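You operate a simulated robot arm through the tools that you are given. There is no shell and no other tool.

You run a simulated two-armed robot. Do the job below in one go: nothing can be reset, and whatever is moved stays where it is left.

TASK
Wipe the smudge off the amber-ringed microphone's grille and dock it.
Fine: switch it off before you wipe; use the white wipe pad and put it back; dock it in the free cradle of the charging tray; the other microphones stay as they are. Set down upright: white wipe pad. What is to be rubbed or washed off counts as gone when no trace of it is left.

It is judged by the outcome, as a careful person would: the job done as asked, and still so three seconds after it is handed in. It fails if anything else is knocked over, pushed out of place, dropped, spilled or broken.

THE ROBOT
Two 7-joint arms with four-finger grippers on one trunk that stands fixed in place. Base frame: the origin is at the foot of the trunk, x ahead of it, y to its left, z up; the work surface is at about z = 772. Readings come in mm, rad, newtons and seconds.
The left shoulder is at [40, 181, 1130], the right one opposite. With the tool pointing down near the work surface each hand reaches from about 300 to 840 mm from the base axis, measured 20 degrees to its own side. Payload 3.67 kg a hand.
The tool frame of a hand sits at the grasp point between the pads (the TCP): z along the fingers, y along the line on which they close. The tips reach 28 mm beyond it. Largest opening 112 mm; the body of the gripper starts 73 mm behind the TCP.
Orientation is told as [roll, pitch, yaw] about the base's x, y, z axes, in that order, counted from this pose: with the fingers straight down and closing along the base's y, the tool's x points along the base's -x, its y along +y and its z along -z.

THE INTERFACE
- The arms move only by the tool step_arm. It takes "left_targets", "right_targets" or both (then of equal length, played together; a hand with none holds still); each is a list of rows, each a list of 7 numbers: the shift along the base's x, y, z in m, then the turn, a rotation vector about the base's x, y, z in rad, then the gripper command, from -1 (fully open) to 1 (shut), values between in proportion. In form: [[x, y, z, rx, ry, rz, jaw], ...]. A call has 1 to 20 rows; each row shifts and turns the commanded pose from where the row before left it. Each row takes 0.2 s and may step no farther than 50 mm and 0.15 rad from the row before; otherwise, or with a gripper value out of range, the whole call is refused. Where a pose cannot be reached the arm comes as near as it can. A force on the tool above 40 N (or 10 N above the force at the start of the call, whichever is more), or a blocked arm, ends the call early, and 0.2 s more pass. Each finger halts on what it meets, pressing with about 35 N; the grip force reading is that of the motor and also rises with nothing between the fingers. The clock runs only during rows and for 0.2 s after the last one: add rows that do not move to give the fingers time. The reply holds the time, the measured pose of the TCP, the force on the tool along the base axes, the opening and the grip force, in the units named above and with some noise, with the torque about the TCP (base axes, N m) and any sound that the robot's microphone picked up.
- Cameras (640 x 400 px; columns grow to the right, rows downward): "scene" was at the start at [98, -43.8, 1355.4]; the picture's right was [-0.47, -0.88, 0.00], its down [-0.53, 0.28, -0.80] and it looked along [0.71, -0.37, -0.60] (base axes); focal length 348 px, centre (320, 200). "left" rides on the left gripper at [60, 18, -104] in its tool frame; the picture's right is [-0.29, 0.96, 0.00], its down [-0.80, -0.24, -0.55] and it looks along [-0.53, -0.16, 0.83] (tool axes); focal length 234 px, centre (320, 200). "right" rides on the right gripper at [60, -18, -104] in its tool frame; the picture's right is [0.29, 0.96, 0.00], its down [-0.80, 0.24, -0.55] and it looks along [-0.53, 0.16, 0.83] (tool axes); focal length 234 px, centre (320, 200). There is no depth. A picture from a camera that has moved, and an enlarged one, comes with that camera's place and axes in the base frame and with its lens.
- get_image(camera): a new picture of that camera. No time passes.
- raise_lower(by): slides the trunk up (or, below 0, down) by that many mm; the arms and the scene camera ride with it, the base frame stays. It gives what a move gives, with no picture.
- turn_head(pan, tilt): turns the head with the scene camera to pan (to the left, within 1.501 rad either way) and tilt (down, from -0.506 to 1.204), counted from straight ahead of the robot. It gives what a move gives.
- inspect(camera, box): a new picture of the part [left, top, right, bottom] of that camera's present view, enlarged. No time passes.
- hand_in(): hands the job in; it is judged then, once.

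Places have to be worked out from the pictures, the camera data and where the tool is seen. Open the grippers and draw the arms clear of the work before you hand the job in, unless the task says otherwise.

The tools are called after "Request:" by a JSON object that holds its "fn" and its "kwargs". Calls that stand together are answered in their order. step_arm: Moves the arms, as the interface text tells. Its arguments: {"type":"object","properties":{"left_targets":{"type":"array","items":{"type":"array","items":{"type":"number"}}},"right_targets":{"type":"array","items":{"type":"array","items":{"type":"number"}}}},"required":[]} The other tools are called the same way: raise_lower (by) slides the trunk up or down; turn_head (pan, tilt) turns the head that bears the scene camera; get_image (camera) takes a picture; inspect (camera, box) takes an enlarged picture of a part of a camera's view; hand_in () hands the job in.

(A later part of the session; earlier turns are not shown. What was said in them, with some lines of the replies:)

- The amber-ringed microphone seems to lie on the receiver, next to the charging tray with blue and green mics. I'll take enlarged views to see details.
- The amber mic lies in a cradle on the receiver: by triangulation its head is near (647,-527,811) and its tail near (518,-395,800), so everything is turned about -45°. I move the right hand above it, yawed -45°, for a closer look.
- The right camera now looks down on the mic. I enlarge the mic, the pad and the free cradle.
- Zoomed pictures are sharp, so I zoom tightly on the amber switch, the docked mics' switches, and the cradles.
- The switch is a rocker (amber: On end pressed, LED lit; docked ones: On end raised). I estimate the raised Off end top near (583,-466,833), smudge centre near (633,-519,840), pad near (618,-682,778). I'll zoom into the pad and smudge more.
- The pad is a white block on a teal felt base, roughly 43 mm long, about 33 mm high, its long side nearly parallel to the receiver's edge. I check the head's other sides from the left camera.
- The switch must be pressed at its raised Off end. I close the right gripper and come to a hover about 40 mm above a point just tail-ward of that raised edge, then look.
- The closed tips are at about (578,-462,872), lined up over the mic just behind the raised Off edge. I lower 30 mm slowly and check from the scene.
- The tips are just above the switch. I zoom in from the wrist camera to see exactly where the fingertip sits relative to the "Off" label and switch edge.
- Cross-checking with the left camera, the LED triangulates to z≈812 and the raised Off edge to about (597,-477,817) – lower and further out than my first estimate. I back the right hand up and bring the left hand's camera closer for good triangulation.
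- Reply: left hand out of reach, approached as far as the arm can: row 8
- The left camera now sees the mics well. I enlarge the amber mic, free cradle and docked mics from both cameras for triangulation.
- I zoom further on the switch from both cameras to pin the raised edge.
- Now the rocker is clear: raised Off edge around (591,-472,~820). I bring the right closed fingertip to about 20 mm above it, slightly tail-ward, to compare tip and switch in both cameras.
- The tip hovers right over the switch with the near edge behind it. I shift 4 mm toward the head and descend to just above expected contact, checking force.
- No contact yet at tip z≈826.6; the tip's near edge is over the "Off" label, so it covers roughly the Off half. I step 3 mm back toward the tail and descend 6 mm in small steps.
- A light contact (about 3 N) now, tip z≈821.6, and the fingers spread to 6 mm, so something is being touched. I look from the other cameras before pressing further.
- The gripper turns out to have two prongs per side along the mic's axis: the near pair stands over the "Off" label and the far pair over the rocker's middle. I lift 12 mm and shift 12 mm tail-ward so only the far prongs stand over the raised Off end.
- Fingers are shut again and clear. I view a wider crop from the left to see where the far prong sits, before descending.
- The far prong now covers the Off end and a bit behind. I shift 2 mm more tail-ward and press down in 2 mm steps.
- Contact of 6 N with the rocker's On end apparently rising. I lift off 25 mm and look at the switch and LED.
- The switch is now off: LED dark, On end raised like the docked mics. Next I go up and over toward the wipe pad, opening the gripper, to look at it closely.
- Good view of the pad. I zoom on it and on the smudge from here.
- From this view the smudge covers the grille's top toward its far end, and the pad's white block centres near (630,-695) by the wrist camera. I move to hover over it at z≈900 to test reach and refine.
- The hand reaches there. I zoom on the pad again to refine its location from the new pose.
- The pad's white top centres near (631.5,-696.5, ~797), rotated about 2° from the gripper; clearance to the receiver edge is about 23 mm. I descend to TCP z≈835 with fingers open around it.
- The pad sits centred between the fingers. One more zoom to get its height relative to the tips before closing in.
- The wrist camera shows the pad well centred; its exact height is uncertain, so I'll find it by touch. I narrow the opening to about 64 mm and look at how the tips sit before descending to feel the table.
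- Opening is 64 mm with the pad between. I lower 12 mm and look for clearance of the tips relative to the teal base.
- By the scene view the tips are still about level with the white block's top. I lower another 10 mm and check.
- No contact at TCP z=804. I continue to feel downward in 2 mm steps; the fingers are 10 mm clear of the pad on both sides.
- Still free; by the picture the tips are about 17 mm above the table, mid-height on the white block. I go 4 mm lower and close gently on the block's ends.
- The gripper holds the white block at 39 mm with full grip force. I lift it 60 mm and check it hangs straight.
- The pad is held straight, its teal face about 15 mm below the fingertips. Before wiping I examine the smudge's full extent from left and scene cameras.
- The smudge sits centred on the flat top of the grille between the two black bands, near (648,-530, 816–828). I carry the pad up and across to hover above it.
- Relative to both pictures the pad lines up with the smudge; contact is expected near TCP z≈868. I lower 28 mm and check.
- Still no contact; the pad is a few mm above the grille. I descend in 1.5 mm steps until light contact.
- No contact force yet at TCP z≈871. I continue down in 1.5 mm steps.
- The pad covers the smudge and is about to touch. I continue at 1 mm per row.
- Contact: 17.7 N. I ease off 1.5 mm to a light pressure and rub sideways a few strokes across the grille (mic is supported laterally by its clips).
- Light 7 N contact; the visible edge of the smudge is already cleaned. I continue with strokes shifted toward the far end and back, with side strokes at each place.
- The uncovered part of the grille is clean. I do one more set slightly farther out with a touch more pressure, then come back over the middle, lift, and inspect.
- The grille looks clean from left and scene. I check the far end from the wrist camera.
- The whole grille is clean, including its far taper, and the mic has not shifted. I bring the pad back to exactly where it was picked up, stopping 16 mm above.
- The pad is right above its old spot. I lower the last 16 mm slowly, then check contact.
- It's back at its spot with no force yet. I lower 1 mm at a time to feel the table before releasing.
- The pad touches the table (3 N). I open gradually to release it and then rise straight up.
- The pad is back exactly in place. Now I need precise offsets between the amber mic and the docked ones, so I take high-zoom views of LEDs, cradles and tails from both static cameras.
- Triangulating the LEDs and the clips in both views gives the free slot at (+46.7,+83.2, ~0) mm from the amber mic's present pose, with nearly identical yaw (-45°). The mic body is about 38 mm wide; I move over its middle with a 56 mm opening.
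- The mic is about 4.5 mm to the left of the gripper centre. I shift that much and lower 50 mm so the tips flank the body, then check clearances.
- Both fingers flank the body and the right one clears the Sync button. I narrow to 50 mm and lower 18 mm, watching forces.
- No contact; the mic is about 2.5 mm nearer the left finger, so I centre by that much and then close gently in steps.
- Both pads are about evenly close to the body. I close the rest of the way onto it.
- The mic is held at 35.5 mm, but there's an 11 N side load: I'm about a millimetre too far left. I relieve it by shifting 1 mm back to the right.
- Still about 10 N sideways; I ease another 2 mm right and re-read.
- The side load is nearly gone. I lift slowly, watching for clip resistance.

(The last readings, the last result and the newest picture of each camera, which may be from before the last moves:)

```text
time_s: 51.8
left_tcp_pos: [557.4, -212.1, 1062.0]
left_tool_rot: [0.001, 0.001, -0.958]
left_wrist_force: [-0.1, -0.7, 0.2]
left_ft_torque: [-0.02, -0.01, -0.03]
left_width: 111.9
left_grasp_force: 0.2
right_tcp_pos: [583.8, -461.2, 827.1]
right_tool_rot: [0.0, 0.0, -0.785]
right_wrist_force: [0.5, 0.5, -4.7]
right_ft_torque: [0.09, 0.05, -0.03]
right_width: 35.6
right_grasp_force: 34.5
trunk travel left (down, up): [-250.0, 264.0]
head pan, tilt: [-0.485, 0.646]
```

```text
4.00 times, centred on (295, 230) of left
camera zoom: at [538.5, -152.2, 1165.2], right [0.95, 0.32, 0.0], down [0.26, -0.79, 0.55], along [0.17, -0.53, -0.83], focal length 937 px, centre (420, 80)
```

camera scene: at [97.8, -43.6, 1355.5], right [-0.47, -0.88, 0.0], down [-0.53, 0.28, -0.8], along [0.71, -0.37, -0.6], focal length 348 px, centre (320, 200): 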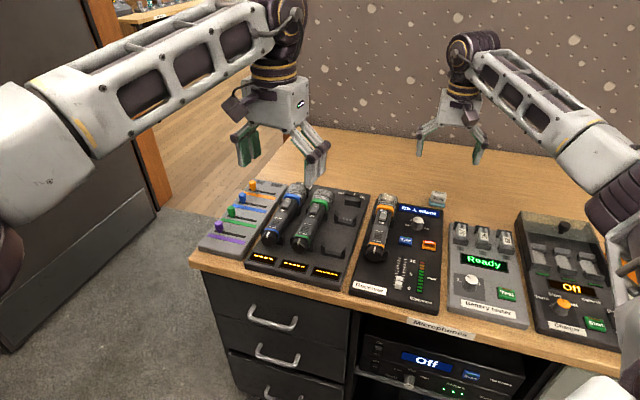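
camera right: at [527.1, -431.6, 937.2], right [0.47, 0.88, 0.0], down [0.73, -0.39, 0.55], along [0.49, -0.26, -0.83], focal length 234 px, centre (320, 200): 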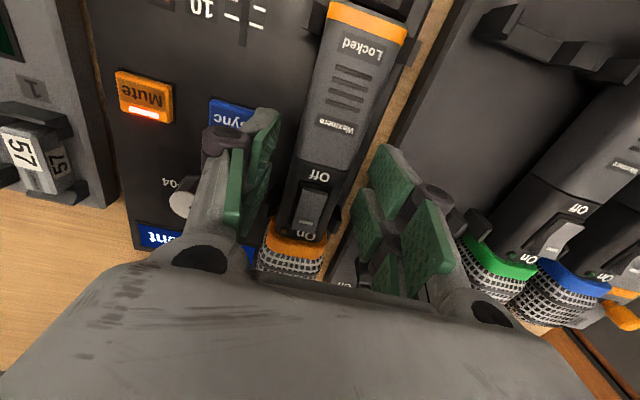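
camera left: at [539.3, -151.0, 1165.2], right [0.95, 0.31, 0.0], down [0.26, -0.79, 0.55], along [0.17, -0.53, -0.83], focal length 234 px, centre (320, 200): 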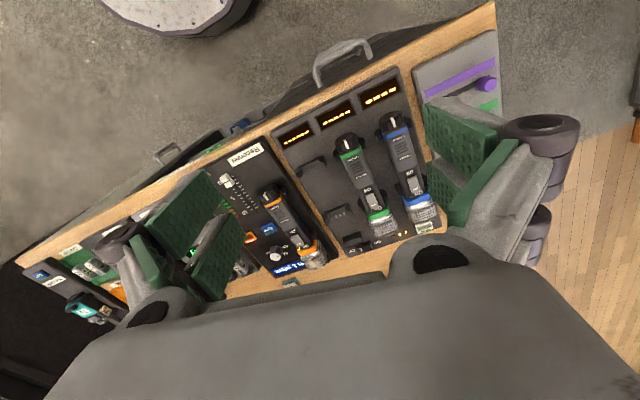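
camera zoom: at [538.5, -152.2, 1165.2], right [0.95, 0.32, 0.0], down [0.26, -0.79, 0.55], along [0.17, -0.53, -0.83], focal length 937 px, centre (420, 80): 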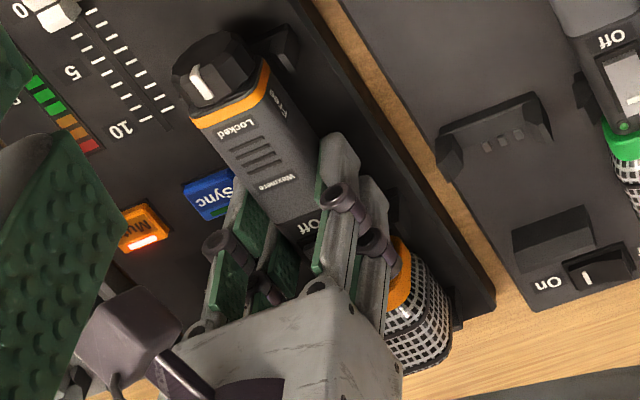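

The mic lifted freely, weighing about 4.5 N and hanging level. I raise it to ~50 mm above the cradle.

Request:
{"fn": "step_arm", "kwargs": {"right_targets": [[0, 0, 0.01, 0, 0, 0, 0.7], [0, 0, 0.015, 0, 0, 0, 0.7], [0, 0, 0.015, 0, 0, 0, 0.7], [0, 0, 0, 0, 0, 0, 0.7], [0, 0, 0, 0, 0, 0, 0.7]]}}

Request:
{"fn": "get_image", "kwargs": {"camera": "scene"}}

Request:
{"fn": "get_image", "kwargs": {"camera": "left"}}

Request:
{"fn": "get_image", "kwargs": {"camera": "right"}}

```text
time_s: 53.0
left_tcp_pos: [558.0, -211.2, 1060.7]
left_tool_rot: [0.001, -0.001, -0.959]
left_wrist_force: [-0.9, -0.3, 0.6]
left_ft_torque: [-0.02, 0.03, 0.01]
left_width: 111.8
left_grasp_force: 0.1
right_tcp_pos: [582.7, -459.1, 868.1]
right_tool_rot: [0.002, -0.001, -0.785]
right_wrist_force: [0.6, 0.7, -4.3]
right_ft_torque: [0.09, 0.04, 0.02]
right_width: 35.7
right_grasp_force: 35.2
trunk travel left (down, up): [-250.0, 264.0]
head pan, tilt: [-0.485, 0.646]
```

```text
taken
camera scene: at [98.4, -44.1, 1355.4], right [-0.47, -0.88, 0.0], down [-0.53, 0.28, -0.8], along [0.71, -0.37, -0.6], focal length 348 px, centre (320, 200)
```

scene: 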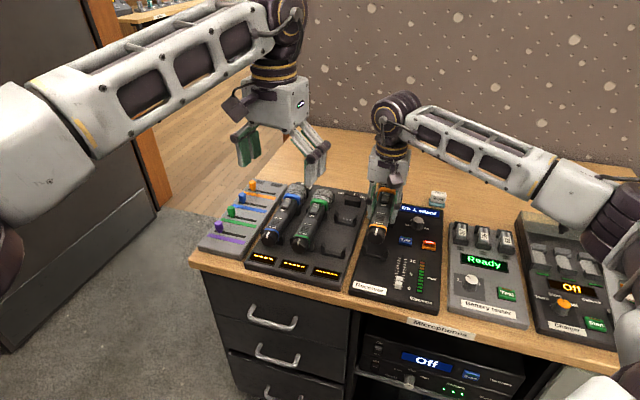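

```text
taken
camera left: at [538.5, -152.1, 1165.2], right [0.95, 0.32, 0.0], down [0.26, -0.79, 0.55], along [0.17, -0.53, -0.83], focal length 234 px, centre (320, 200)
```

left: 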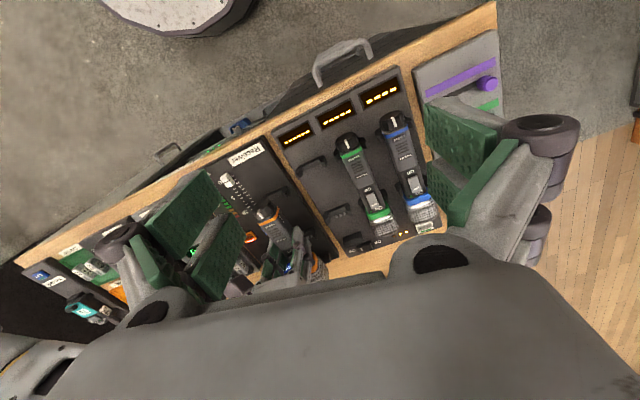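

```text
taken
camera right: at [527.6, -430.6, 971.9], right [0.47, 0.88, 0.0], down [0.73, -0.39, 0.55], along [0.49, -0.26, -0.83], focal length 234 px, centre (320, 200)
```

right: 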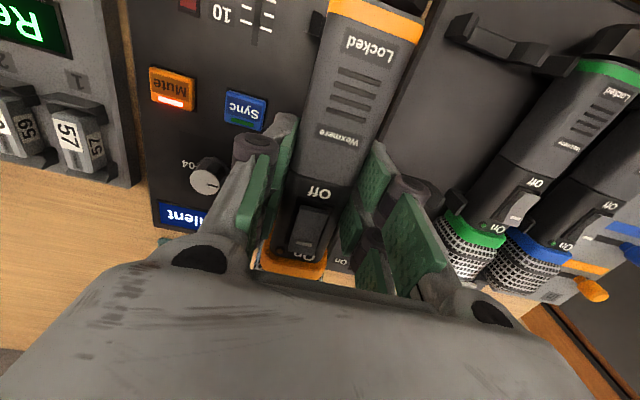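

The mic is well clear of the receiver. I translate it by (+46.7,+83.2) mm to hover above the free cradle.

Request:
{"fn": "step_arm", "kwargs": {"right_targets": [[0.0117, 0.0208, 0, 0, 0, 0, 0.7], [0.0117, 0.0208, 0, 0, 0, 0, 0.7], [0.0117, 0.0208, 0, 0, 0, 0, 0.7], [0.0116, 0.0208, 0, 0, 0, 0, 0.7], [0, 0, 0, 0, 0, 0, 0.7], [0, 0, 0, 0, 0, 0, 0.7]]}}

Request:
{"fn": "inspect", "kwargs": {"camera": "scene", "box": [290, 170, 400, 270]}}

Request:
{"fn": "inspect", "kwargs": {"camera": "left", "box": [270, 150, 400, 260]}}

Request:
{"fn": "get_image", "kwargs": {"camera": "right"}}

```text
time_s: 54.4
left_tcp_pos: [557.9, -211.3, 1061.0]
left_tool_rot: [-0.001, 0.0, -0.957]
left_wrist_force: [-0.3, 0.1, -0.3]
left_ft_torque: [-0.04, 0.04, 0.03]
left_width: 112.1
left_grasp_force: 0.1
right_tcp_pos: [631.4, -375.7, 867.6]
right_tool_rot: [-0.002, 0.001, -0.788]
right_wrist_force: [0.3, -0.1, -4.2]
right_ft_torque: [0.07, 0.07, -0.01]
right_width: 36.0
right_grasp_force: 35.3
trunk travel left (down, up): [-250.0, 264.0]
head pan, tilt: [-0.485, 0.646]
```

```text
4.00 times, centred on (345, 220) of scene
camera zoom: at [98.8, -43.7, 1355.4], right [-0.47, -0.88, 0.0], down [-0.53, 0.28, -0.8], along [0.71, -0.37, -0.6], focal length 1393 px, centre (220, 120)
```

zoom: 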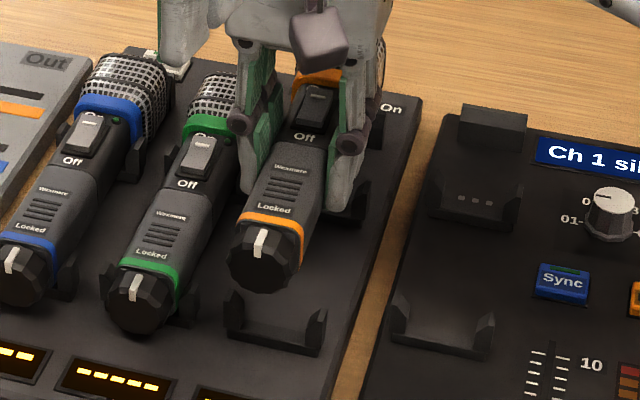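

```text
3.64 times, centred on (335, 205) of left
camera zoom: at [538.9, -151.8, 1165.1], right [0.95, 0.32, 0.0], down [0.26, -0.79, 0.55], along [0.17, -0.53, -0.83], focal length 852 px, centre (266, 182)
```

zoom: 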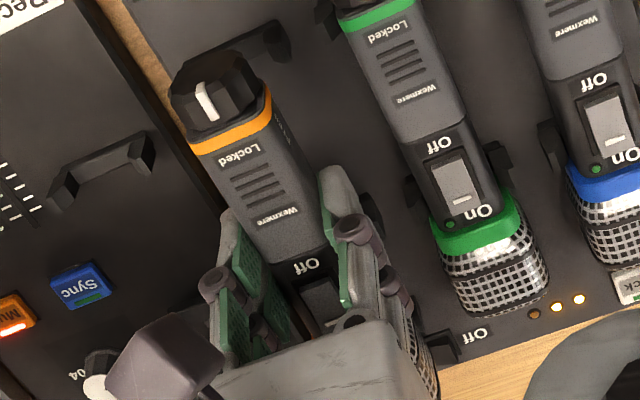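

```text
taken
camera right: at [575.5, -346.3, 971.7], right [0.47, 0.88, 0.0], down [0.73, -0.39, 0.55], along [0.49, -0.26, -0.83], focal length 234 px, centre (320, 200)
```

right: 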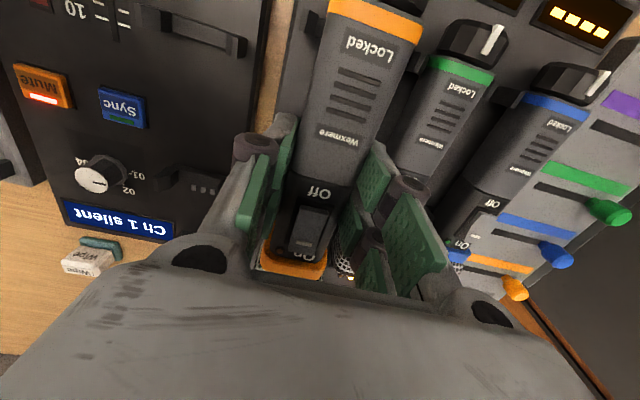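

Hovering above the free cradle; the receiver's empty cradle shows the same design. I zoom to check alignment between the mic's tail and the tray's tail clip, and compare with the receiver's clip.

Request:
{"fn": "inspect", "kwargs": {"camera": "scene", "box": [315, 215, 395, 265]}}

Request:
{"fn": "inspect", "kwargs": {"camera": "left", "box": [272, 150, 352, 200]}}

Request:
{"fn": "inspect", "kwargs": {"camera": "left", "box": [290, 195, 390, 260]}}

```text
8.00 times, centred on (355, 240) of scene
camera zoom: at [98.8, -43.7, 1355.4], right [-0.47, -0.88, 0.0], down [-0.53, 0.28, -0.8], along [0.71, -0.37, -0.6], focal length 2785 px, centre (40, -120)
```

zoom: 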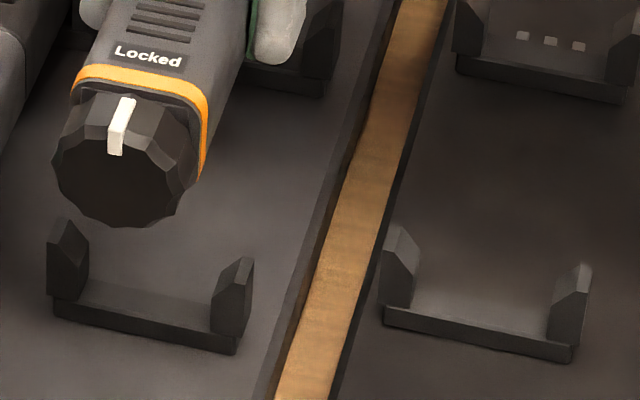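

```text
8.00 times, centred on (312, 175) of left
camera zoom: at [538.9, -151.8, 1165.1], right [0.95, 0.32, 0.0], down [0.26, -0.79, 0.55], along [0.17, -0.53, -0.83], focal length 1873 px, centre (384, 400)
```

zoom: 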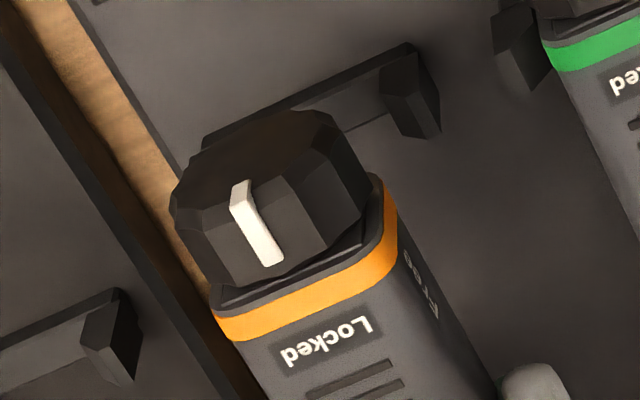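

```text
6.15 times, centred on (340, 228) of left
camera zoom: at [538.9, -151.8, 1165.1], right [0.95, 0.32, 0.0], down [0.26, -0.79, 0.55], along [0.17, -0.53, -0.83], focal length 1441 px, centre (197, 31)
```

zoom: 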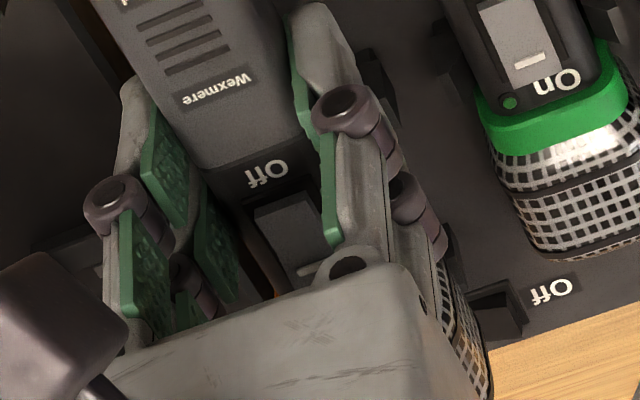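

The mic appears roughly 3 mm too far left relative to the cradle. I correct by (-1.7,-2.5) mm and lower 28 mm for a closer comparison.

Request:
{"fn": "step_arm", "kwargs": {"right_targets": [[-0.0017, -0.0025, 0, 0, 0, 0, 0.7], [0, 0, -0.01, 0, 0, 0, 0.7], [0, 0, -0.01, 0, 0, 0, 0.7], [0, 0, -0.008, 0, 0, 0, 0.7], [0, 0, 0, 0, 0, 0, 0.7], [0, 0, 0, 0, 0, 0, 0.7]]}}

Request:
{"fn": "inspect", "kwargs": {"camera": "scene", "box": [315, 205, 395, 265]}}

Request:
{"fn": "inspect", "kwargs": {"camera": "left", "box": [285, 140, 385, 205]}}

Request:
{"fn": "inspect", "kwargs": {"camera": "left", "box": [290, 195, 390, 260]}}

```text
time_s: 55.8
left_tcp_pos: [556.8, -212.8, 1061.2]
left_tool_rot: [-0.001, 0.0, -0.959]
left_wrist_force: [0.2, -0.1, -0.1]
left_ft_torque: [-0.01, 0.0, -0.01]
left_width: 112.0
left_grasp_force: 0.1
right_tcp_pos: [629.1, -380.1, 839.3]
right_tool_rot: [-0.002, -0.001, -0.785]
right_wrist_force: [0.5, 0.7, -3.3]
right_ft_torque: [0.06, 0.07, -0.03]
right_width: 36.1
right_grasp_force: 34.8
trunk travel left (down, up): [-250.0, 264.0]
head pan, tilt: [-0.485, 0.646]
```

```text
6.67 times, centred on (355, 235) of scene
camera zoom: at [98.5, -44.1, 1355.4], right [-0.47, -0.88, 0.0], down [-0.53, 0.28, -0.8], along [0.71, -0.37, -0.6], focal length 2321 px, centre (87, -33)
```

zoom: 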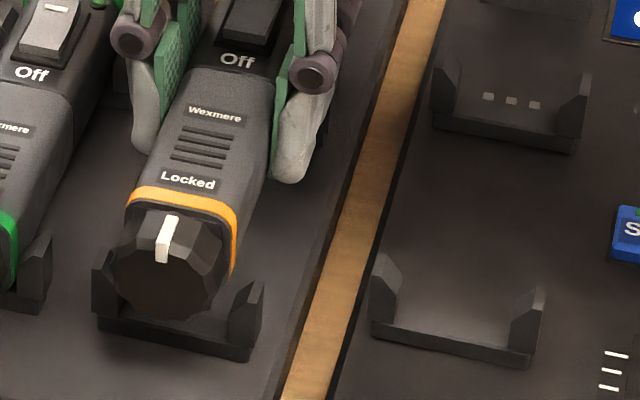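

```text
6.15 times, centred on (335, 172) of left
camera zoom: at [538.6, -152.1, 1165.2], right [0.95, 0.32, 0.0], down [0.26, -0.79, 0.55], along [0.17, -0.53, -0.83], focal length 1441 px, centre (228, 369)
```

zoom: 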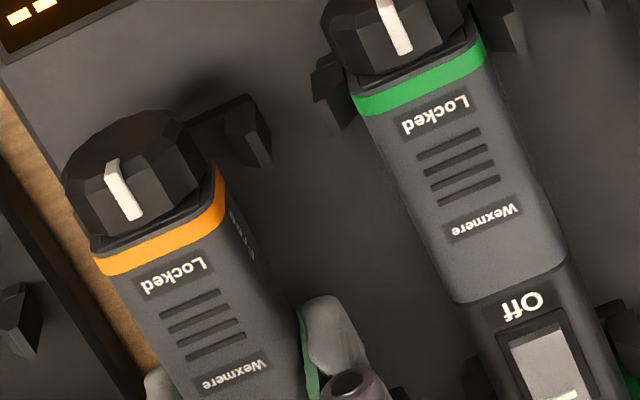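

```text
6.15 times, centred on (340, 228) of left
camera zoom: at [538.6, -152.1, 1165.2], right [0.95, 0.32, 0.0], down [0.26, -0.79, 0.55], along [0.17, -0.53, -0.83], focal length 1441 px, centre (197, 31)
```

zoom: 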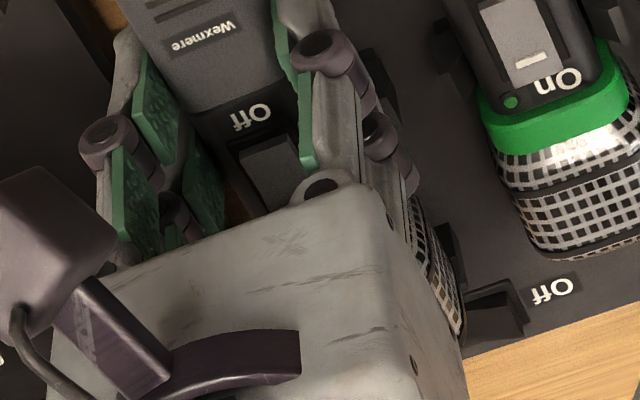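

Label positions show the mic aligned within about 1 mm at the tail, and ~1.8 mm right at mid-body. I apply a small yaw (+0.015 rad) and 0.6 mm left shift and lower 16 mm.

Request:
{"fn": "step_arm", "kwargs": {"right_targets": [[0.0004, 0.0004, -0.004, 0, 0, 0.015, 0.7], [0, 0, -0.004, 0, 0, 0, 0.7], [0, 0, -0.004, 0, 0, 0, 0.7], [0, 0, -0.004, 0, 0, 0, 0.7], [0, 0, 0, 0, 0, 0, 0.7]]}}

Request:
{"fn": "inspect", "kwargs": {"camera": "scene", "box": [315, 205, 395, 265]}}

Request:
{"fn": "inspect", "kwargs": {"camera": "left", "box": [285, 140, 385, 205]}}

```text
time_s: 57.0
left_tcp_pos: [557.7, -211.7, 1060.9]
left_tool_rot: [0.0, 0.0, -0.958]
left_wrist_force: [-1.0, 0.5, -0.4]
left_ft_torque: [0.01, -0.01, 0.04]
left_width: 112.0
left_grasp_force: 0.0
right_tcp_pos: [628.9, -380.0, 823.9]
right_tool_rot: [0.001, 0.0, -0.772]
right_wrist_force: [1.2, 0.7, -3.2]
right_ft_torque: [0.12, 0.0, -0.16]
right_width: 35.9
right_grasp_force: 34.7
trunk travel left (down, up): [-250.0, 264.0]
head pan, tilt: [-0.485, 0.646]
```

```text
6.67 times, centred on (355, 235) of scene
camera zoom: at [98.7, -43.8, 1355.4], right [-0.47, -0.88, 0.0], down [-0.53, 0.28, -0.8], along [0.71, -0.37, -0.6], focal length 2321 px, centre (87, -33)
```

zoom: 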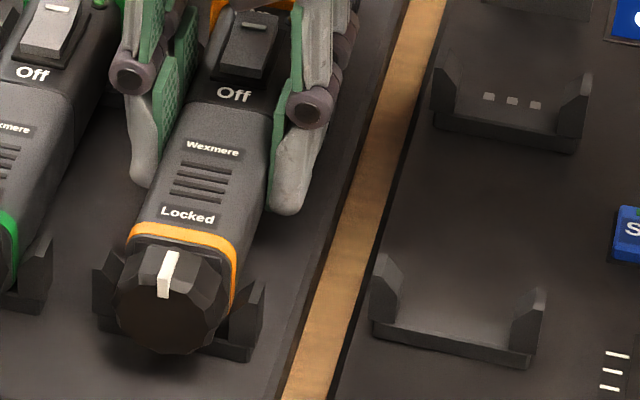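

```text
6.15 times, centred on (335, 172) of left
camera zoom: at [538.8, -151.8, 1165.1], right [0.95, 0.32, 0.0], down [0.26, -0.79, 0.55], along [0.17, -0.53, -0.83], focal length 1441 px, centre (228, 369)
```

zoom: 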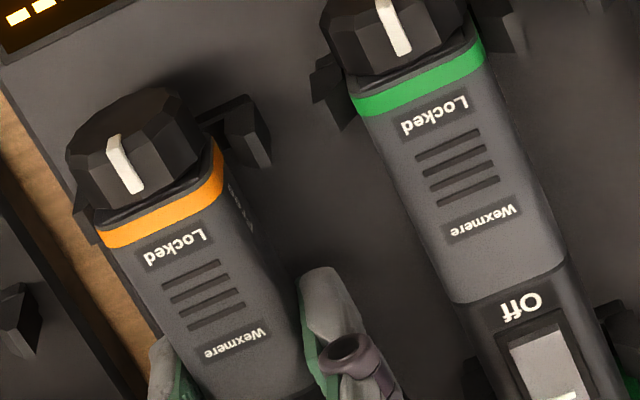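

The tail sits between the clip prongs. I continue down 6 mm in small steps, watching for contact.

Request:
{"fn": "step_arm", "kwargs": {"right_targets": [[0, 0, -0.0015, 0, 0, 0, 0.7], [0, 0, -0.0015, 0, 0, 0, 0.7], [0, 0, -0.0015, 0, 0, 0, 0.7], [0, 0, -0.0015, 0, 0, 0, 0.7], [0, 0, 0, 0, 0, 0, 0.7]]}}

Request:
{"fn": "inspect", "kwargs": {"camera": "scene", "box": [300, 190, 380, 250]}}

Request:
{"fn": "inspect", "kwargs": {"camera": "left", "box": [285, 140, 385, 205]}}

```text
time_s: 58.2
left_tcp_pos: [557.9, -211.0, 1059.8]
left_tool_rot: [0.0, 0.0, -0.959]
left_wrist_force: [0.8, 0.4, -0.2]
left_ft_torque: [-0.01, -0.01, -0.01]
left_width: 112.0
left_grasp_force: 0.0
right_tcp_pos: [628.6, -378.8, 818.9]
right_tool_rot: [0.001, 0.001, -0.772]
right_wrist_force: [5.8, 5.8, -0.9]
right_ft_torque: [0.38, 0.08, -0.63]
right_width: 35.9
right_grasp_force: 34.9
trunk travel left (down, up): [-250.0, 264.0]
head pan, tilt: [-0.485, 0.646]
```

```text
6.67 times, centred on (340, 220) of scene
camera zoom: at [98.9, -43.2, 1355.4], right [-0.47, -0.88, 0.0], down [-0.53, 0.28, -0.8], along [0.71, -0.37, -0.6], focal length 2321 px, centre (187, 67)
```

zoom: 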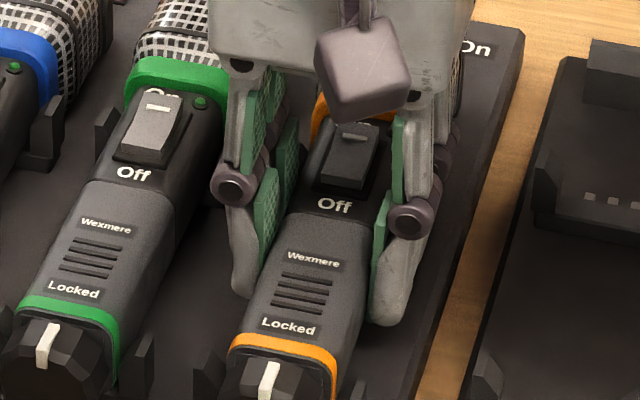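

```text
6.15 times, centred on (335, 172) of left
camera zoom: at [538.9, -151.3, 1165.1], right [0.95, 0.32, 0.0], down [0.26, -0.79, 0.55], along [0.17, -0.53, -0.83], focal length 1441 px, centre (228, 369)
```

zoom: 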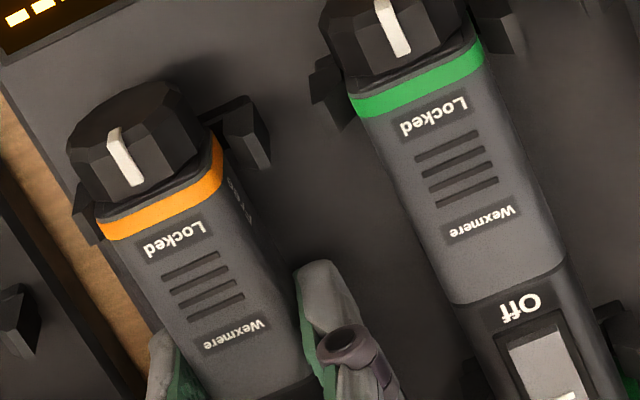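

The tail is touching the right-hand prong (8 N, with a yaw torque). I undo the small yaw and shift 1 mm left, then re-read.

Request:
{"fn": "step_arm", "kwargs": {"right_targets": [[0.0007, 0.0007, 0.0005, 0, 0, -0.015, 0.7], [0, 0, 0, 0, 0, 0, 0.7]]}}

```text
time_s: 58.8
left_tcp_pos: [558.3, -211.9, 1061.2]
left_tool_rot: [0.001, -0.002, -0.957]
left_wrist_force: [0.1, -0.2, -0.7]
left_ft_torque: [0.03, 0.01, 0.01]
left_width: 112.1
left_grasp_force: 0.1
right_tcp_pos: [628.9, -381.5, 817.9]
right_tool_rot: [-0.002, 0.002, -0.788]
right_wrist_force: [0.0, 0.8, -3.3]
right_ft_torque: [0.1, 0.04, -0.01]
right_width: 35.7
right_grasp_force: 34.5
trunk travel left (down, up): [-250.0, 264.0]
head pan, tilt: [-0.485, 0.646]
```

The side load vanished. I continue down in 1 mm steps toward seating.

Request:
{"fn": "step_arm", "kwargs": {"right_targets": [[0, 0, -0.001, 0, 0, 0, 0.7], [0, 0, -0.001, 0, 0, 0, 0.7], [0, 0, -0.001, 0, 0, 0, 0.7], [0, 0, 0, 0, 0, 0, 0.7]]}}

```text
time_s: 59.8
left_tcp_pos: [557.7, -211.9, 1061.9]
left_tool_rot: [-0.001, 0.0, -0.957]
left_wrist_force: [0.1, -0.1, -0.5]
left_ft_torque: [-0.03, 0.0, 0.02]
left_width: 112.0
left_grasp_force: 0.0
right_tcp_pos: [628.3, -378.8, 815.4]
right_tool_rot: [-0.001, 0.0, -0.784]
right_wrist_force: [-0.2, -0.3, -3.1]
right_ft_torque: [0.12, 0.07, -0.01]
right_width: 35.7
right_grasp_force: 35.0
trunk travel left (down, up): [-250.0, 264.0]
head pan, tilt: [-0.485, 0.646]
```

Still free (−3 N is the mic's weight). I keep lowering, one millimetre at a time.

Request:
{"fn": "step_arm", "kwargs": {"right_targets": [[0, 0, -0.001, 0, 0, 0, 0.7], [0, 0, -0.001, 0, 0, 0, 0.7], [0, 0, 0, 0, 0, 0, 0.7]]}}

Request:
{"fn": "inspect", "kwargs": {"camera": "left", "box": [285, 140, 385, 205]}}

Request:
{"fn": "inspect", "kwargs": {"camera": "left", "box": [310, 210, 410, 270]}}

Request:
{"fn": "inspect", "kwargs": {"camera": "scene", "box": [300, 205, 380, 265]}}

```text
time_s: 60.6
left_tcp_pos: [557.4, -211.9, 1061.4]
left_tool_rot: [0.001, -0.001, -0.957]
left_wrist_force: [-0.6, 0.8, -0.5]
left_ft_torque: [0.01, 0.01, 0.0]
left_width: 112.1
left_grasp_force: 0.1
right_tcp_pos: [629.7, -380.4, 813.9]
right_tool_rot: [-0.001, -0.001, -0.787]
right_wrist_force: [1.0, -1.0, 1.1]
right_ft_torque: [-0.23, -0.09, 0.01]
right_width: 35.8
right_grasp_force: 34.7
trunk travel left (down, up): [-250.0, 264.0]
head pan, tilt: [-0.485, 0.646]
```

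```text
6.15 times, centred on (335, 172) of left
camera zoom: at [538.3, -152.0, 1165.4], right [0.95, 0.32, 0.0], down [0.26, -0.79, 0.55], along [0.17, -0.53, -0.83], focal length 1441 px, centre (228, 369)
```

zoom: 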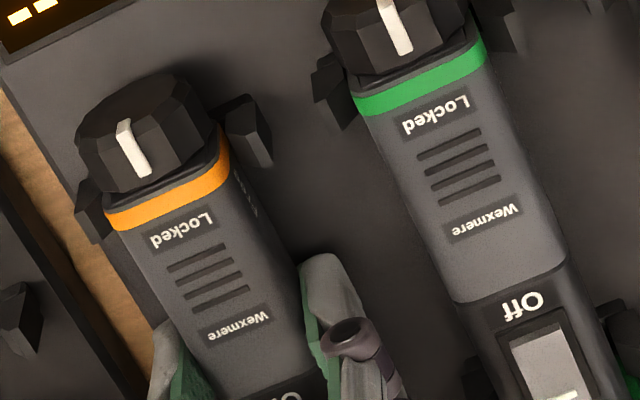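

```text
6.40 times, centred on (360, 240) of left
camera zoom: at [538.3, -152.0, 1165.4], right [0.95, 0.32, 0.0], down [0.26, -0.79, 0.55], along [0.17, -0.53, -0.83], focal length 1499 px, centre (64, -56)
```

zoom: 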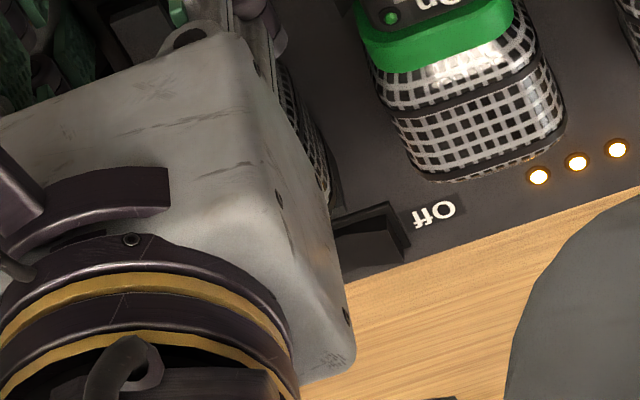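

```text
6.67 times, centred on (340, 235) of scene
camera zoom: at [98.1, -43.9, 1355.5], right [-0.47, -0.88, 0.0], down [-0.53, 0.28, -0.8], along [0.71, -0.37, -0.6], focal length 2321 px, centre (187, -33)
```

zoom: 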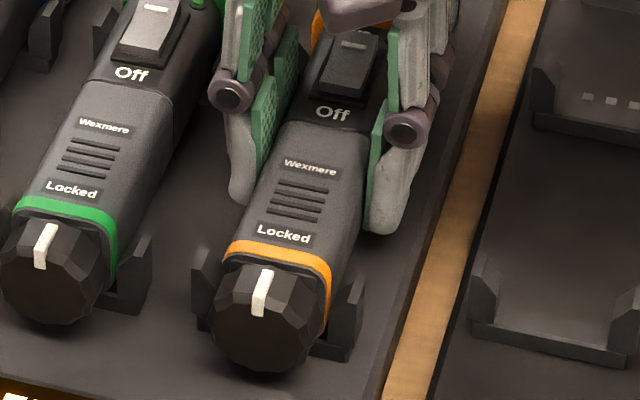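

The tray's third indicator has lit up: the mic has reached its contacts. Contact force is at the head end, so I lower 0.8 mm more to seat the tail too.

Request:
{"fn": "step_arm", "kwargs": {"right_targets": [[0, 0, -0.0008, 0, 0, 0, 0.7], [0, 0, 0, 0, 0, 0, 0.7]]}}

```text
time_s: 61.2
left_tcp_pos: [557.4, -211.6, 1061.7]
left_tool_rot: [0.0, -0.002, -0.957]
left_wrist_force: [-0.8, 0.8, -0.4]
left_ft_torque: [-0.02, 0.02, -0.03]
left_width: 112.1
left_grasp_force: 0.1
right_tcp_pos: [629.1, -378.8, 814.4]
right_tool_rot: [0.0, -0.001, -0.785]
right_wrist_force: [0.3, -3.6, 7.8]
right_ft_torque: [-0.24, 0.16, 0.02]
right_width: 35.7
right_grasp_force: 34.8
trunk travel left (down, up): [-250.0, 264.0]
head pan, tilt: [-0.485, 0.646]
```

It is firmly seated now (about 12 N support at both ends). I ease 0.4 mm up and open the fingers gently to 48 mm.

Request:
{"fn": "step_arm", "kwargs": {"right_targets": [[0, 0, 0.0004, 0, 0, 0, 0.5], [0, 0, 0, 0, 0, 0, 0.34], [0, 0, 0, 0, 0, 0, 0.28], [0, 0, 0, 0, 0, 0, 0.22], [0, 0, 0, 0, 0, 0, 0.14], [0, 0, 0, 0, 0, 0, 0.14]]}}

Request:
{"fn": "inspect", "kwargs": {"camera": "scene", "box": [300, 190, 380, 260]}}

Request:
{"fn": "inspect", "kwargs": {"camera": "left", "box": [285, 140, 415, 255]}}

```text
time_s: 62.6
left_tcp_pos: [557.5, -212.1, 1061.3]
left_tool_rot: [0.001, -0.002, -0.958]
left_wrist_force: [0.1, -0.6, -0.3]
left_ft_torque: [0.0, 0.02, -0.02]
left_width: 111.9
left_grasp_force: 0.1
right_tcp_pos: [630.9, -379.7, 814.7]
right_tool_rot: [0.0, 0.0, -0.784]
right_wrist_force: [0.6, 0.3, -0.1]
right_ft_torque: [-0.02, 0.03, 0.03]
right_width: 48.2
right_grasp_force: 0.1
trunk travel left (down, up): [-250.0, 264.0]
head pan, tilt: [-0.485, 0.646]
```

```text
5.71 times, centred on (340, 225) of scene
camera zoom: at [98.2, -43.8, 1355.4], right [-0.47, -0.88, 0.0], down [-0.53, 0.28, -0.8], along [0.71, -0.37, -0.6], focal length 1990 px, centre (206, 57)
```

zoom: 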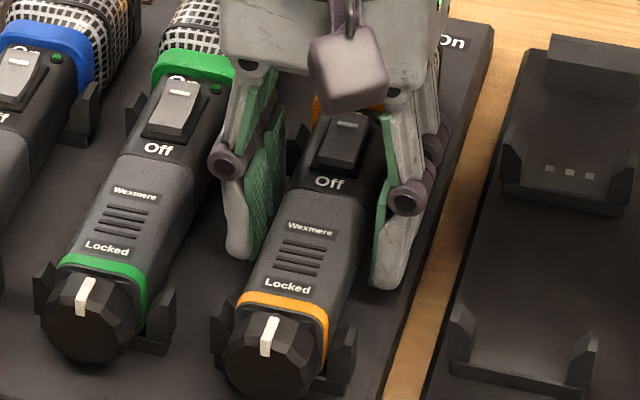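

```text
3.48 times, centred on (350, 198) of left
camera zoom: at [538.3, -151.9, 1165.3], right [0.95, 0.32, 0.0], down [0.26, -0.79, 0.55], along [0.17, -0.53, -0.83], focal length 814 px, centre (216, 209)
```

zoom: 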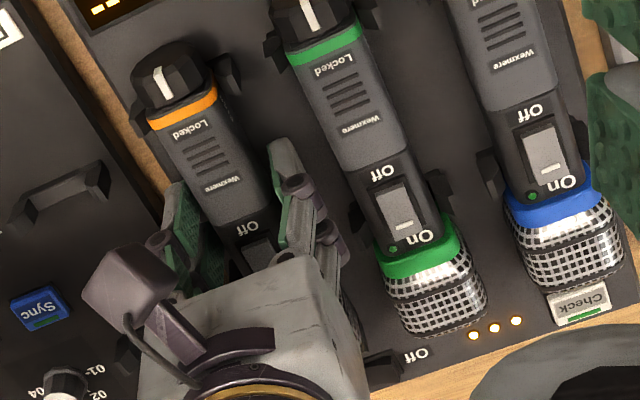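

Released, and all three tray indicators stay lit. I rise straight up slowly, then clear.

Request:
{"fn": "step_arm", "kwargs": {"right_targets": [[0, 0, 0.006, 0, 0, 0, 0.14], [0, 0, 0.012, 0, 0, 0, 0.14], [0, 0, 0.025, 0, 0, 0, 0.14], [0, 0, 0.035, 0, 0, 0, 0.14], [0, 0, 0.04, 0, 0, 0, 0.14], [0, 0, 0.04, 0, 0, 0, 0.14], [-0.025, -0.03, 0.02, 0, 0, 0, -0.5], [-0.035, -0.03, 0.0, 0, 0, 0, -1], [-0.035, -0.03, 0.0, 0, 0, 0, -1], [0, 0, 0, 0, 0, 0, -1]]}}

Request:
{"fn": "get_image", "kwargs": {"camera": "scene"}}

Request:
{"fn": "inspect", "kwargs": {"camera": "left", "box": [285, 140, 425, 255]}}

Request:
{"fn": "inspect", "kwargs": {"camera": "scene", "box": [250, 180, 390, 280]}}

```text
time_s: 64.8
left_tcp_pos: [558.0, -211.6, 1061.7]
left_tool_rot: [-0.003, -0.001, -0.959]
left_wrist_force: [-0.2, 1.1, 0.2]
left_ft_torque: [-0.02, 0.09, 0.0]
left_width: 111.8
left_grasp_force: 0.2
right_tcp_pos: [534.2, -470.3, 991.6]
right_tool_rot: [-0.002, 0.001, -0.786]
right_wrist_force: [0.5, -0.5, 0.1]
right_ft_torque: [-0.03, 0.01, 0.04]
right_width: 112.2
right_grasp_force: 0.1
trunk travel left (down, up): [-250.0, 264.0]
head pan, tilt: [-0.485, 0.646]
```

```text
taken
camera scene: at [99.3, -43.2, 1355.3], right [-0.47, -0.88, 0.0], down [-0.53, 0.28, -0.8], along [0.71, -0.37, -0.6], focal length 348 px, centre (320, 200)
```

scene: 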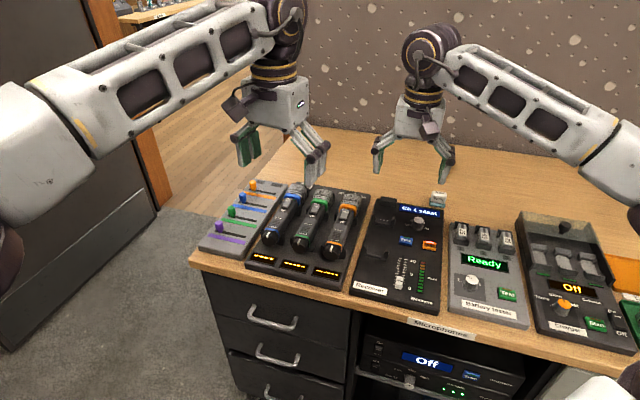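

```text
3.48 times, centred on (355, 198) of left
camera zoom: at [539.4, -151.2, 1164.9], right [0.95, 0.32, 0.0], down [0.26, -0.79, 0.55], along [0.17, -0.53, -0.83], focal length 814 px, centre (198, 209)
```

zoom: 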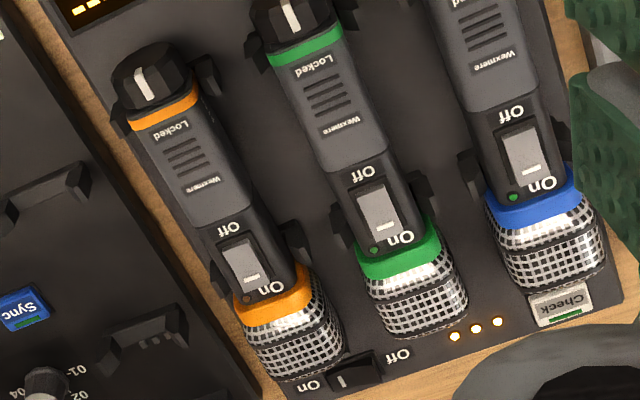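

```text
4.00 times, centred on (320, 230) of scene
camera zoom: at [99.3, -43.2, 1355.3], right [-0.47, -0.88, 0.0], down [-0.53, 0.28, -0.8], along [0.71, -0.37, -0.6], focal length 1393 px, centre (320, 80)
```

zoom: 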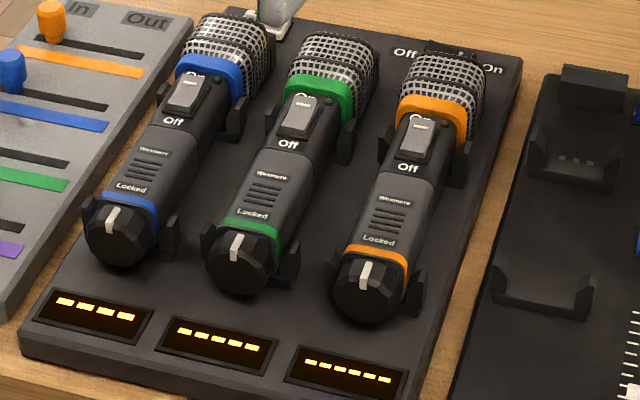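

The amber mic lies docked parallel to the others. I zoom in to compare its seating and LED with the neighbours.

Request:
{"fn": "inspect", "kwargs": {"camera": "scene", "box": [300, 185, 370, 225]}}

Request:
{"fn": "inspect", "kwargs": {"camera": "left", "box": [335, 195, 395, 250]}}

Request:
{"fn": "inspect", "kwargs": {"camera": "left", "box": [290, 145, 370, 195]}}

Request:
{"fn": "get_image", "kwargs": {"camera": "right"}}

```text
9.14 times, centred on (335, 205) of scene
camera zoom: at [99.3, -43.2, 1355.3], right [-0.47, -0.88, 0.0], down [-0.53, 0.28, -0.8], along [0.71, -0.37, -0.6], focal length 3183 px, centre (183, 154)
```

zoom: 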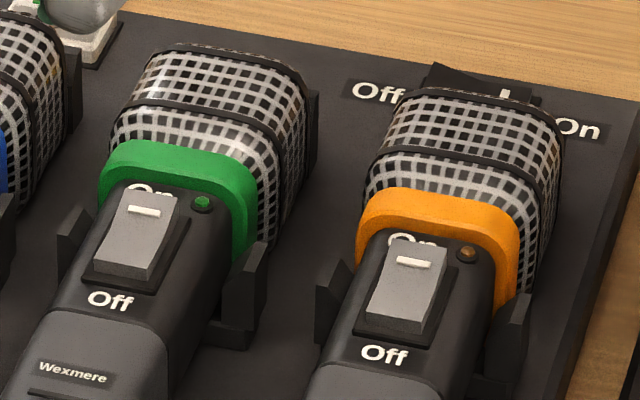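

```text
7.27 times, centred on (365, 222) of left
camera zoom: at [539.4, -151.2, 1164.9], right [0.95, 0.32, 0.0], down [0.26, -0.79, 0.55], along [0.17, -0.53, -0.83], focal length 1703 px, centre (-7, 36)
```

zoom: 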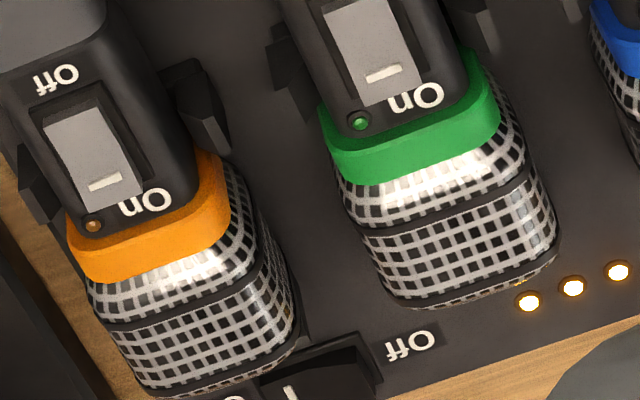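

```text
8.00 times, centred on (330, 170) of left
camera zoom: at [539.4, -151.2, 1164.9], right [0.95, 0.32, 0.0], down [0.26, -0.79, 0.55], along [0.17, -0.53, -0.83], focal length 1873 px, centre (240, 440)
```

zoom: 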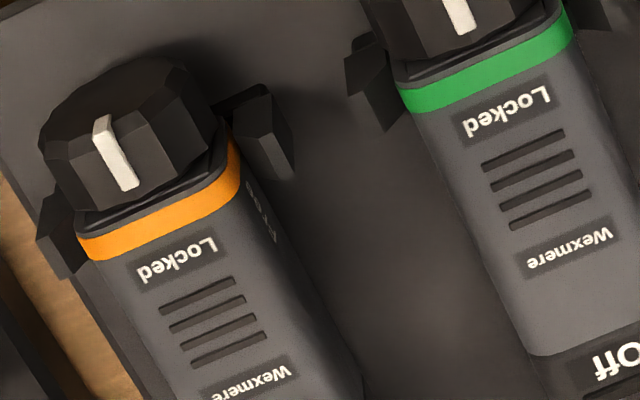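

```text
taken
camera right: at [479.6, -441.2, 1094.9], right [0.47, 0.88, 0.0], down [0.73, -0.39, 0.55], along [0.49, -0.26, -0.83], focal length 234 px, centre (320, 200)
```

right: 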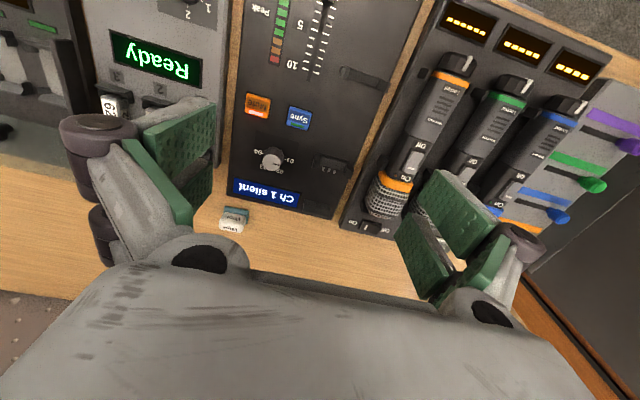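

LED positions of amber and green differ by exactly one slot spacing (53,53) mm, so it is seated square, off, and clean; all indicators lit. I now withdraw both arms to their starting places with grippers open.

Request:
{"fn": "step_arm", "kwargs": {"left_targets": [[-0.0063, 0.0246, 0.0015, 0, 0, 0.1197, -1], [-0.0063, 0.0246, 0.0015, 0, 0, 0.1197, -1], [-0.0063, 0.0246, 0.0015, 0, 0, 0.1197, -1], [-0.0063, 0.0246, 0.0015, 0, 0, 0.1197, -1], [-0.0063, 0.0246, 0.0015, 0, 0, 0.1197, -1], [-0.0063, 0.0246, 0.0015, 0, 0, 0.1197, -1], [-0.0063, 0.0246, 0.0015, 0, 0, 0.1197, -1], [-0.0063, 0.0246, 0.0015, 0, 0, 0.1197, -1], [0, 0, 0, 0, 0, 0, -1]], "right_targets": [[-0.018, -0.0087, 0.0108, 0, 0, 0.098, -1], [-0.018, -0.0087, 0.0108, 0, 0, 0.098, -1], [-0.018, -0.0087, 0.0108, 0, 0, 0.098, -1], [-0.018, -0.0087, 0.0108, 0, 0, 0.098, -1], [-0.018, -0.0087, 0.0108, 0, 0, 0.098, -1], [-0.018, -0.0087, 0.0108, 0, 0, 0.098, -1], [-0.018, -0.0087, 0.0108, 0, 0, 0.098, -1], [-0.018, -0.0087, 0.0108, 0, 0, 0.098, -1], [0, 0, 0, 0, 0, 0, -1]]}}

Request:
{"fn": "get_image", "kwargs": {"camera": "scene"}}

Request:
{"fn": "inspect", "kwargs": {"camera": "scene", "box": [260, 170, 460, 300]}}

Request:
{"fn": "get_image", "kwargs": {"camera": "right"}}

```text
time_s: 66.8
left_tcp_pos: [508.4, -13.6, 1073.3]
left_tool_rot: [0.002, 0.002, -0.04]
left_wrist_force: [0.3, -0.1, 0.0]
left_ft_torque: [0.03, 0.05, 0.0]
left_width: 112.0
left_grasp_force: 0.0
right_tcp_pos: [391.5, -540.4, 1076.0]
right_tool_rot: [-0.001, 0.001, -0.003]
right_wrist_force: [0.3, -0.6, -1.2]
right_ft_torque: [0.04, 0.03, 0.01]
right_width: 111.9
right_grasp_force: 0.1
trunk travel left (down, up): [-250.0, 264.0]
head pan, tilt: [-0.485, 0.646]
```

```text
taken
camera scene: at [98.9, -44.8, 1355.3], right [-0.47, -0.88, 0.0], down [-0.53, 0.28, -0.8], along [0.71, -0.37, -0.6], focal length 348 px, centre (320, 200)
```

scene: 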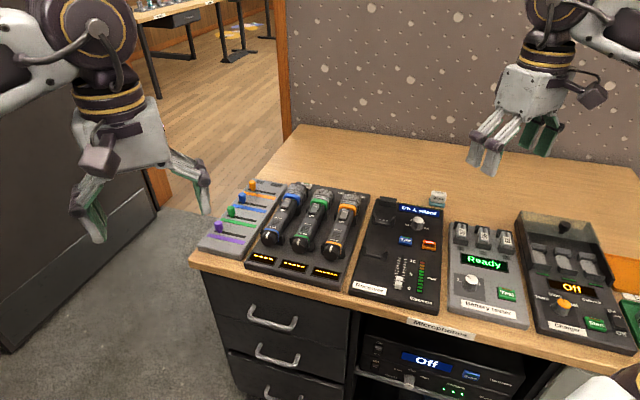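

```text
3.08 times, centred on (360, 235) of scene
camera zoom: at [98.9, -44.8, 1355.3], right [-0.47, -0.88, 0.0], down [-0.53, 0.28, -0.8], along [0.71, -0.37, -0.6], focal length 1071 px, centre (197, 92)
```

zoom: 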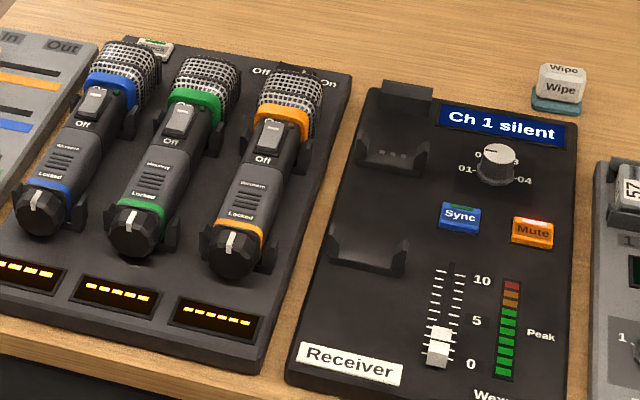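

```text
taken
camera right: at [330.7, -557.9, 1180.3], right [-0.29, 0.96, 0.0], down [0.8, 0.24, 0.55], along [0.53, 0.16, -0.83], focal length 234 px, centre (320, 200)
```

right: 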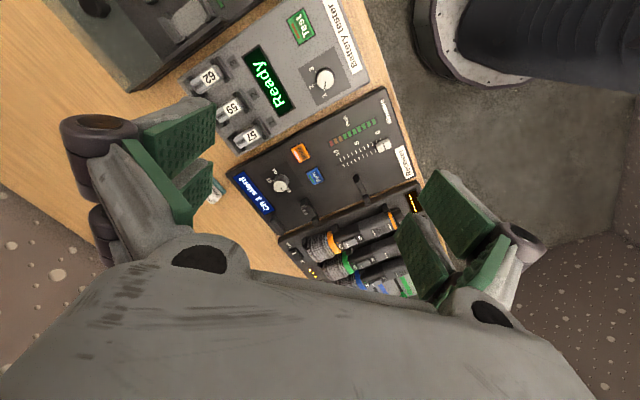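

Everything is in place and the arms are back. One last zoom on the amber grille for any remaining trace and on the pad.

Request:
{"fn": "inspect", "kwargs": {"camera": "scene", "box": [330, 185, 370, 215]}}

Request:
{"fn": "inspect", "kwargs": {"camera": "right", "box": [290, 200, 370, 290]}}

Request:
{"fn": "inspect", "kwargs": {"camera": "scene", "box": [415, 180, 460, 212]}}

```text
13.33 times, centred on (350, 200) of scene
camera zoom: at [98.9, -44.8, 1355.3], right [-0.47, -0.88, 0.0], down [-0.53, 0.28, -0.8], along [0.71, -0.37, -0.6], focal length 4642 px, centre (-80, 200)
```

zoom: 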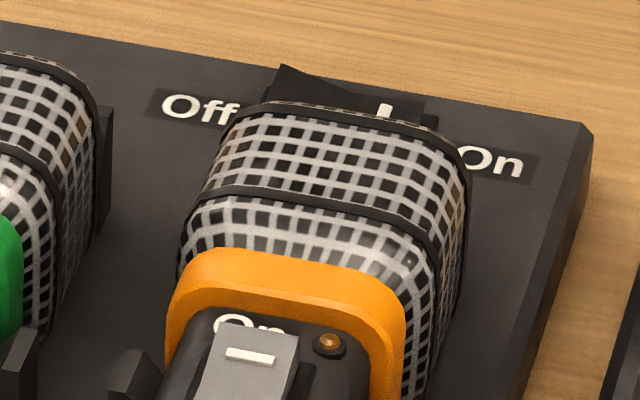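

```text
4.44 times, centred on (330, 245) of right
camera zoom: at [330.7, -557.9, 1180.3], right [-0.29, 0.96, 0.0], down [0.8, 0.24, 0.55], along [0.53, 0.16, -0.83], focal length 1041 px, centre (276, 0)
```

zoom: 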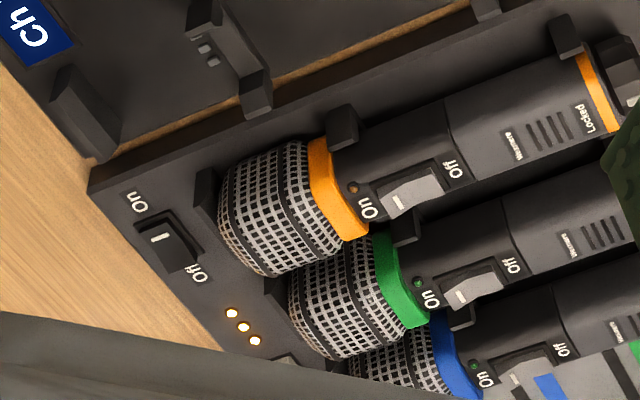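

```text
12.50 times, centred on (438, 196) of scene
camera zoom: at [98.9, -44.8, 1355.3], right [-0.47, -0.88, 0.0], down [-0.53, 0.28, -0.8], along [0.71, -0.37, -0.6], focal length 4352 px, centre (-1149, 250)
```

zoom: 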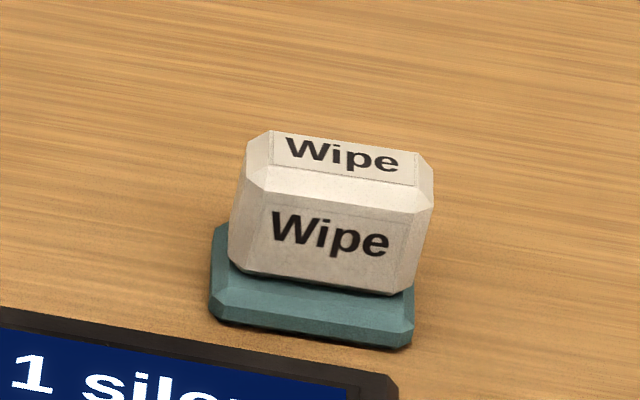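

The grille shows no trace of the smudge, the mic is switched off and docked in line with its neighbours with all three indicators lit, the pad stands upright at its place, and both arms are clear with open grippers. I hand the job in.

Request:
{"fn": "hand_in", "kwargs": {}}

```text
The job is handed in.
```

The amber-ringed microphone is switched off, wiped clean and docked in the free cradle of the charging tray.

- **Switch:** I pressed it off before wiping. Its light is out and the rocker sits like those on the docked microphones.
- **Grille:** no trace of the smudge was visible from any camera view I had, including the far end.
- **Wipe pad:** it is back upright on the spot I took it from.
- **Dock:** the microphone sits one slot over from the green one, in line with it. The tray's third indicator came on when it seated and stayed lit.
- **Everything else:** the other microphones were not touched, and I saw nothing else disturbed in the final pictures. Both arms are back near their starting positions with the grippers open.
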